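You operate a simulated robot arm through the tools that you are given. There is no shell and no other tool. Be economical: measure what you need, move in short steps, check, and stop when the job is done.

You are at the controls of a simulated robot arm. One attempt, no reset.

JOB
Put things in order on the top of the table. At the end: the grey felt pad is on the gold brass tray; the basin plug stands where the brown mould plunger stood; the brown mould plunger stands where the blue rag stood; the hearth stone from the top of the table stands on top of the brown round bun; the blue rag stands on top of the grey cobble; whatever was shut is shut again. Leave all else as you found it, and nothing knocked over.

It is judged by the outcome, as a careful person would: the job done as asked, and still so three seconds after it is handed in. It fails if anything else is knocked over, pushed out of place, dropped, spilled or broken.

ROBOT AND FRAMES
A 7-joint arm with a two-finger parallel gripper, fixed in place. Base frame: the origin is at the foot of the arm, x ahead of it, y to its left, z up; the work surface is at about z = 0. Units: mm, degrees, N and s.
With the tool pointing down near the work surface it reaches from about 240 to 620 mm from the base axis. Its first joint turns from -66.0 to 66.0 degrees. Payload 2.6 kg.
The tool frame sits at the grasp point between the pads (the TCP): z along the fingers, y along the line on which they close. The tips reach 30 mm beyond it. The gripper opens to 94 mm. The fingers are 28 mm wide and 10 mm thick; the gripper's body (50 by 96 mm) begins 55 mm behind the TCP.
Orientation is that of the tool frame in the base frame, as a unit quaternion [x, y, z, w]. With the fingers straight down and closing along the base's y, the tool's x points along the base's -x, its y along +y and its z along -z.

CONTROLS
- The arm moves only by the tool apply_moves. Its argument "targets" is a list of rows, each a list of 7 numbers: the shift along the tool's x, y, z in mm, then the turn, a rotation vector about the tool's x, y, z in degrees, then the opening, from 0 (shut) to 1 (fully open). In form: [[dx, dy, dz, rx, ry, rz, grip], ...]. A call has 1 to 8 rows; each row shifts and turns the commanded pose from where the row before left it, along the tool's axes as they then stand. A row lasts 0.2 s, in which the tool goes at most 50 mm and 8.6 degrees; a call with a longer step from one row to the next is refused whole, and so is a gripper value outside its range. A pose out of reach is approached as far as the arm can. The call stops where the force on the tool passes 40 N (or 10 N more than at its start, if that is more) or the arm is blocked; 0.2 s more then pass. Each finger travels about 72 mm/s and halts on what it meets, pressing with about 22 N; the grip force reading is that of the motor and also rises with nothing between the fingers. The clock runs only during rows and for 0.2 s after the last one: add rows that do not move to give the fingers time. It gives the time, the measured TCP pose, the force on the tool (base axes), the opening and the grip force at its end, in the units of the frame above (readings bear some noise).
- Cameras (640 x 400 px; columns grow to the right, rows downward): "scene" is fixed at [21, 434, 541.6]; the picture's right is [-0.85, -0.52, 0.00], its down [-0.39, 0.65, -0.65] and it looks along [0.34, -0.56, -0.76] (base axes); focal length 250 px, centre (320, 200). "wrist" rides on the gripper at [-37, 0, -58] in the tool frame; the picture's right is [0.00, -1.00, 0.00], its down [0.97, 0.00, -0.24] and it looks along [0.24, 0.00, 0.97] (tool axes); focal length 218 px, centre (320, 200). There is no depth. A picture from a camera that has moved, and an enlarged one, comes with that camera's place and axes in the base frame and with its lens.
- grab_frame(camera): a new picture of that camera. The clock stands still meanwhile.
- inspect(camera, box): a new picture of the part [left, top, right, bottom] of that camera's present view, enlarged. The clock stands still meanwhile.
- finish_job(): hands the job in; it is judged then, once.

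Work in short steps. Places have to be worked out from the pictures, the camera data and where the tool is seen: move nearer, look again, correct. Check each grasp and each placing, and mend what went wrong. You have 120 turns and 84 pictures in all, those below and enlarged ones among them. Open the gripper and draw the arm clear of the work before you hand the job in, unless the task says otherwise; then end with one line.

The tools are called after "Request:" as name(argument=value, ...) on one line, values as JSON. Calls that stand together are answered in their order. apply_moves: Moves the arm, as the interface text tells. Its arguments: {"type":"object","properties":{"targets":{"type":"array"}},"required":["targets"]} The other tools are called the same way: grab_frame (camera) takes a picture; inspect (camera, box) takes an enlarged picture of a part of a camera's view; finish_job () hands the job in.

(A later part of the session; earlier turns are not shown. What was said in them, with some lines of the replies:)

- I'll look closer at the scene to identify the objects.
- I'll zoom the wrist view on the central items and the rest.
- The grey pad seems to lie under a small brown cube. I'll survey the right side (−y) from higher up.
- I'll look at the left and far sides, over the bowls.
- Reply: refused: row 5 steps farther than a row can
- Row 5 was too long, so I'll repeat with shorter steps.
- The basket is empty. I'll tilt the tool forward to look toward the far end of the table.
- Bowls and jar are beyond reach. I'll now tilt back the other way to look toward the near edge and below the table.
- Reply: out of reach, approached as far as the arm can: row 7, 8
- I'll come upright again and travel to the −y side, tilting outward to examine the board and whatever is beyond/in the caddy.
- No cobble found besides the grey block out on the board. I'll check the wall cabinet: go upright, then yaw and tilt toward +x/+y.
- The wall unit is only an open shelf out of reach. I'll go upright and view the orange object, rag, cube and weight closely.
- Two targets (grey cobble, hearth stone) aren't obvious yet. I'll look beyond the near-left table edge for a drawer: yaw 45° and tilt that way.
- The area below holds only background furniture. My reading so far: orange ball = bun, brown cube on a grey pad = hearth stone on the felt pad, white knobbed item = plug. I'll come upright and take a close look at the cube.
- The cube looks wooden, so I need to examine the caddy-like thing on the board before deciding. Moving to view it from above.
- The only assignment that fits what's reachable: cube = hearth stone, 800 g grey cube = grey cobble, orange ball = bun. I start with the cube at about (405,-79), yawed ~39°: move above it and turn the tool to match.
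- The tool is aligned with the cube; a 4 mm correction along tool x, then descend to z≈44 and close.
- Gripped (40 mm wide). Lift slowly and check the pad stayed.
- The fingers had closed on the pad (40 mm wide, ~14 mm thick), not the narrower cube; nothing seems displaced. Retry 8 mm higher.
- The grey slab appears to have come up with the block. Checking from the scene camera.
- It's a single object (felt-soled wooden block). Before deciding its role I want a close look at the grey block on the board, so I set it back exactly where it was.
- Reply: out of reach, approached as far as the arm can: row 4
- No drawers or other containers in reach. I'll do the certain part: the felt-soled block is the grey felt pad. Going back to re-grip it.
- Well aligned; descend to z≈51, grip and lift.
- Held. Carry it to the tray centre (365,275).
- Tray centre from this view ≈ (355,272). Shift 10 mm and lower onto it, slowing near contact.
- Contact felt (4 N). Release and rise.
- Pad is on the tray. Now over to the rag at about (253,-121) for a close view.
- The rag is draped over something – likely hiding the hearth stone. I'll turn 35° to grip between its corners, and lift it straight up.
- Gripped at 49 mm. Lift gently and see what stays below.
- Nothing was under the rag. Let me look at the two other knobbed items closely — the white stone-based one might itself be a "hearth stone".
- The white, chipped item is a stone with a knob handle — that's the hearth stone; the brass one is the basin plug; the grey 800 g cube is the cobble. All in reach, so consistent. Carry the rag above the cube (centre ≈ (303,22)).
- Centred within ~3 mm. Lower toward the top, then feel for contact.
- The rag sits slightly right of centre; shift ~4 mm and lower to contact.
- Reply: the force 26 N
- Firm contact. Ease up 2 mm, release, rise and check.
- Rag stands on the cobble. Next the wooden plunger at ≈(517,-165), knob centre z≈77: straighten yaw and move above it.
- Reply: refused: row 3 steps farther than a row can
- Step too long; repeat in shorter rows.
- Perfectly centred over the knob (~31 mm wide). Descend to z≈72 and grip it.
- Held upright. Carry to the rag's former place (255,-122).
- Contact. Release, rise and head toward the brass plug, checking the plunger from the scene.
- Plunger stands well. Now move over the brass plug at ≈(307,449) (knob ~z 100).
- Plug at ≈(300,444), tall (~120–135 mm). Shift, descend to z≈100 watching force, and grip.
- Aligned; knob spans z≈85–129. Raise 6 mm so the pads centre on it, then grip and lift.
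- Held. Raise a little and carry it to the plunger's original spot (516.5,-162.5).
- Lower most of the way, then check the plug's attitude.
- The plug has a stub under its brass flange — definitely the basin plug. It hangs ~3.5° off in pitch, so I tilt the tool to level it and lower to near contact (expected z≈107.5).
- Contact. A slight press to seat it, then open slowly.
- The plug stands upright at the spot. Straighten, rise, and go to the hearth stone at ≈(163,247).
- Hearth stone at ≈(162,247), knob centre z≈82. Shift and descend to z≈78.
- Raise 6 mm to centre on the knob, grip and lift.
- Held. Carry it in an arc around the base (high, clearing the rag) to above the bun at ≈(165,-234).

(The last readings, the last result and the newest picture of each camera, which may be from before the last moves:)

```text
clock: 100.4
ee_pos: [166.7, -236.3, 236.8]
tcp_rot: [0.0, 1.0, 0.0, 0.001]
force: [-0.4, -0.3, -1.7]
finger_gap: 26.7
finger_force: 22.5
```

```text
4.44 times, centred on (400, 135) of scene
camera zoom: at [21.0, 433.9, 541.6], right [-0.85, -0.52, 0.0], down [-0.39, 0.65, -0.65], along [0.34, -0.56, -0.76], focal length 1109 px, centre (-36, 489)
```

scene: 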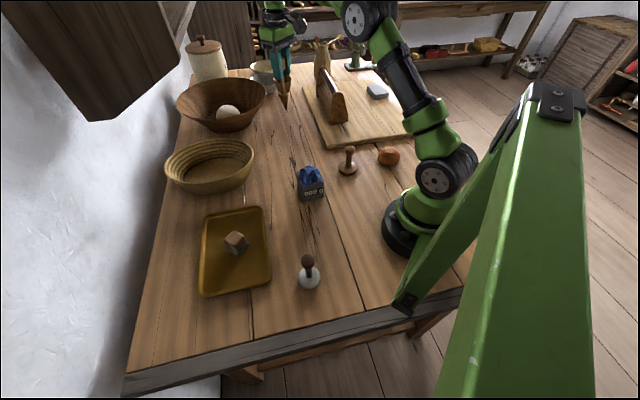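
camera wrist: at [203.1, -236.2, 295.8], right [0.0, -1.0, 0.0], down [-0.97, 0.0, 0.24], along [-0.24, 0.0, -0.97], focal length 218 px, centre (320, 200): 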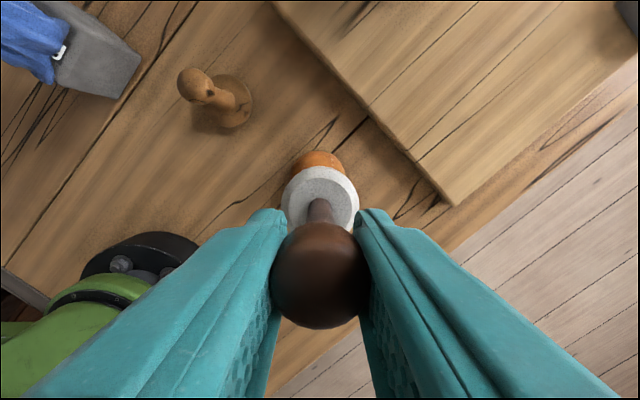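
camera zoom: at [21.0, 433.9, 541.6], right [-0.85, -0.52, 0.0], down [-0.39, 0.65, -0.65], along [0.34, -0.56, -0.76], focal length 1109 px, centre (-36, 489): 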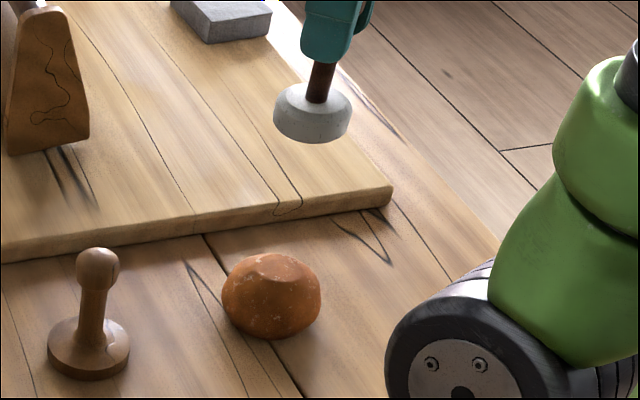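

Bun centre ≈(165,-235), flat top slightly toward −y. Level the tilt, align, and lower to just above it.

Request:
apply_moves(targets=[[2.5, -1.2, 0, 0, 1.8, 0, 0.1], [0, 0, 40, 0, 0, 0, 0.1], [0, 0, 35, 0, 0, 0, 0.1], [0, 0, 12, 0, 0, 0, 0.1], [0, 0, 0, 0, 0, 0, 0.1]])

Request:
inspect(camera="scene", box=[365, 125, 415, 175])

```text
clock: 101.6
ee_pos: [159.9, -237.6, 149.3]
tcp_rot: [0.0, 1.0, -0.001, -0.015]
force: [-0.5, 0.5, -1.2]
finger_gap: 26.7
finger_force: 22.2
```

```text
8.00 times, centred on (390, 150) of scene
camera zoom: at [21.0, 433.9, 541.6], right [-0.85, -0.52, 0.0], down [-0.39, 0.65, -0.65], along [0.34, -0.56, -0.76], focal length 1996 px, centre (-240, 600)
```

zoom: 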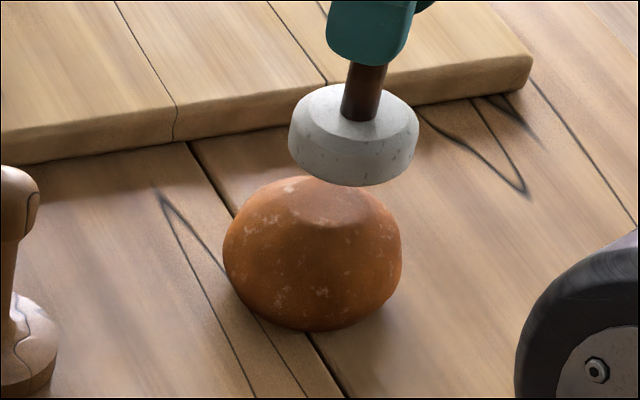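

The scene view leaves some doubt about the bun's exact place/height; checking with the wrist camera at this close range.

Request:
grab_frame(camera="wrist")

```text
7 pictures are left
camera wrist: at [199.2, -237.1, 206.6], right [0.0, -1.0, 0.0], down [-0.96, 0.0, 0.27], along [-0.27, 0.0, -0.96], focal length 218 px, centre (320, 200)
```

wrist: 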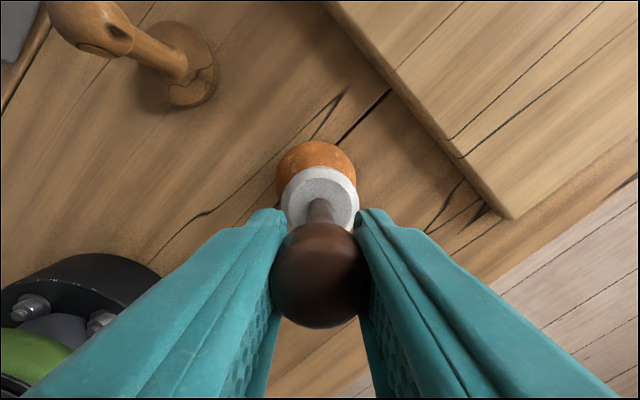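

Bun centre is (164,-234) with a lower dome (~37–40 mm), and its flat top lies right under the stone. Lower further, then feel for contact.

Request:
apply_moves(targets=[[-1, 0, 10, 0, 0, 0, 0.1], [0, 0, 5, 0, 0, 0, 0.1], [0, 0, 2, 0, 0, 0, 0.1], [0, 0, 2, 0, 0, 0, 0.1], [0, 0, 0, 0, 0, 0, 0.1]])

```text
clock: 102.8
ee_pos: [161.0, -235.4, 131.3]
tcp_rot: [0.001, 1.0, 0.0, -0.016]
force: [-0.4, 0.8, -1.3]
finger_gap: 26.8
finger_force: 22.1
```

Request:
apply_moves(targets=[[0, -1, 1.5, 0, 0, 0, 0.1], [0, 0, 1.5, 0, 0, 0, 0.1], [0, 0, 1, 0, 0, 0, 0.1], [0, 0, 0, 0, 0, 0, 0.1]])

Request:
inspect(camera="scene", box=[365, 125, 415, 175])

```text
clock: 103.8
ee_pos: [159.9, -234.9, 128.0]
tcp_rot: [0.0, 1.0, 0.0, -0.016]
force: [-1.9, 2.0, 9.3]
finger_gap: 26.4
finger_force: 21.5
```

```text
8.00 times, centred on (390, 150) of scene
camera zoom: at [21.0, 434.0, 541.6], right [-0.85, -0.52, 0.0], down [-0.39, 0.65, -0.65], along [0.34, -0.56, -0.76], focal length 1996 px, centre (-240, 600)
```

zoom: 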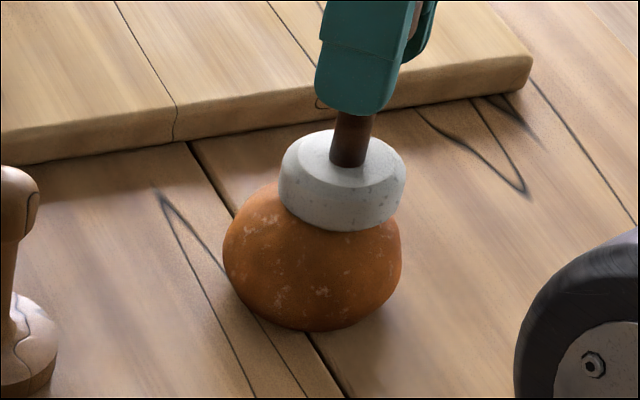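

Contact at z≈128 but the stone sits ~5 mm right of the flat top. Raise slightly, shift (+3.5,+2.5) and lower again.

Request:
apply_moves(targets=[[0, 0, -4, 0, 0, 0, 0.1], [-3.5, 2.5, 0, 0, 0, 0, 0.1], [0, 0, 2, 0, 0, 0, 0.1], [0, 0, 1.5, 0, 0, 0, 0.1], [0, 0, 1, 0, 0, 0, 0.1], [0, 0, 0, 0, 0, 0, 0.1]])

```text
clock: 105.2
ee_pos: [164.1, -233.2, 128.2]
tcp_rot: [0.0, 1.0, 0.0, -0.016]
force: [-1.5, -0.3, -1.2]
finger_gap: 26.7
finger_force: 22.0
```

Request:
apply_moves(targets=[[0, 0, 1, 0, 0, 0, 0.1], [0, 0, 1, 0, 0, 0, 0.1], [0, 0, 0, 0, 0, 0, 0.1]])

```text
clock: 106.0
ee_pos: [163.5, -234.9, 125.9]
tcp_rot: [0.0, 1.0, 0.0, -0.014]
force: [-0.4, 2.0, 13.5]
finger_gap: 26.5
finger_force: 22.2
```

Request:
inspect(camera="scene", box=[365, 125, 415, 175])

```text
8.00 times, centred on (390, 150) of scene
camera zoom: at [21.0, 434.0, 541.6], right [-0.85, -0.52, 0.0], down [-0.39, 0.65, -0.65], along [0.34, -0.56, -0.76], focal length 1996 px, centre (-240, 600)
```

zoom: 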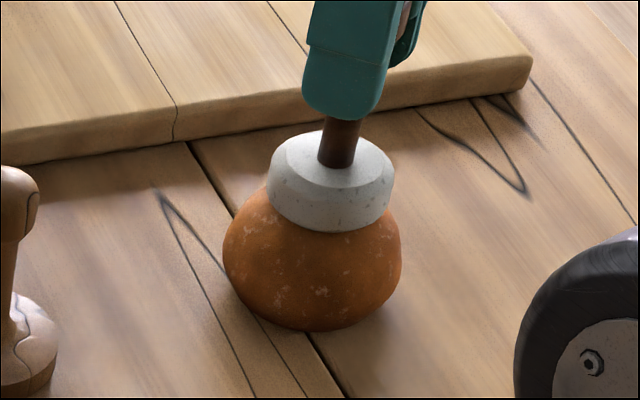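

Well seated and centred. Open slowly without moving.

Request:
apply_moves(targets=[[0, 0, -0.5, 0, 0, 0, 0.1], [0, 0, 0, 0, 0, 0, 0.27], [0, 0, 0, 0, 0, 0, 0.35], [0, 0, 0, 0, 0, 0, 0.5], [0, 0, 0, 0, 0, 0, 0.7], [0, 0, 0, 0, 0, 0, 0.8], [0, 0, 0, 0, 0, 0, 0.8]])

Request:
inspect(camera="scene", box=[355, 110, 425, 180])

```text
clock: 107.6
ee_pos: [163.5, -233.6, 126.2]
tcp_rot: [0.0, 1.0, 0.0, -0.016]
force: [-0.1, -0.2, -0.8]
finger_gap: 75.2
finger_force: 0.0
```

```text
5.71 times, centred on (390, 145) of scene
camera zoom: at [21.0, 434.0, 541.6], right [-0.85, -0.52, 0.0], down [-0.39, 0.65, -0.65], along [0.34, -0.56, -0.76], focal length 1426 px, centre (-80, 514)
```

zoom: 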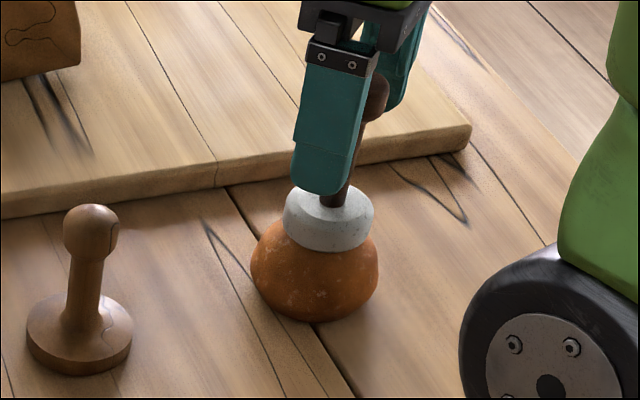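

It stands by itself. Straighten and rise clear, then view the whole scene.

Request:
apply_moves(targets=[[0, 0, 0, 0, -1.8, 0, 0.8], [0, 0, -20, 0, 0, 0, 0.8], [0, 0, -40, 0, 0, 0, 0.8], [0, 0, -45, 0, 0, 0, 0.8], [0, 0, -45, 0, 0, 0, 1], [-35, 30, 0, 0, 0, 0, 1], [-35, 30, 0, 0, 0, 0, 1], [0, 0, 0, 0, 0, 0, 1]])

Request:
grab_frame(camera="scene")

Request:
inspect(camera="scene", box=[260, 80, 420, 200])

```text
clock: 109.4
ee_pos: [234.7, -174.4, 276.0]
tcp_rot: [0.0, 1.0, 0.001, 0.0]
force: [0.4, -0.1, 0.5]
finger_gap: 93.8
finger_force: 0.1
```

```text
3 pictures are left
```

scene: 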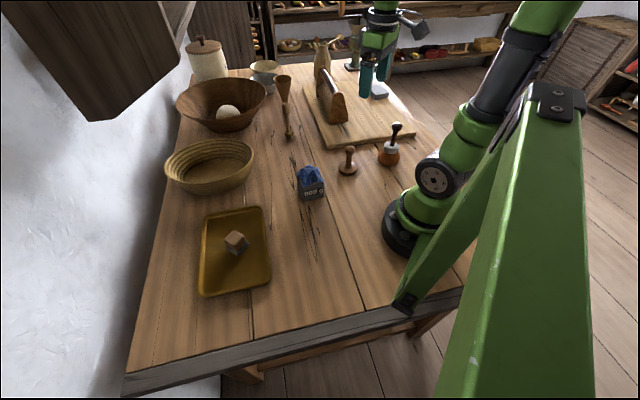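

```text
3.33 times, centred on (340, 140) of scene
camera zoom: at [21.0, 434.0, 541.6], right [-0.85, -0.52, 0.0], down [-0.39, 0.65, -0.65], along [0.34, -0.56, -0.76], focal length 832 px, centre (253, 400)
```

zoom: 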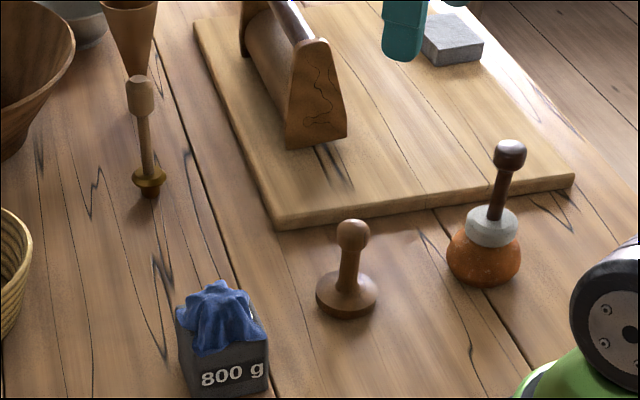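

Everything stands in its place, the gripper is open and the arm is clear. Handing in.

Request:
finish_job()

```text
The job is handed in.
```

I handed the job in with all five items placed and nothing knocked over, but I identified some objects by elimination. I took the white stone with the knob as the hearth stone, the brass one as the basin plug, the 800 g cube as the cobble and the orange ball as the bun. The felt pad is on the tray, the plug is where the plunger stood, the plunger is where the rag stood, the hearth stone is on the bun and the rag is on the cobble. I opened nothing that was shut.
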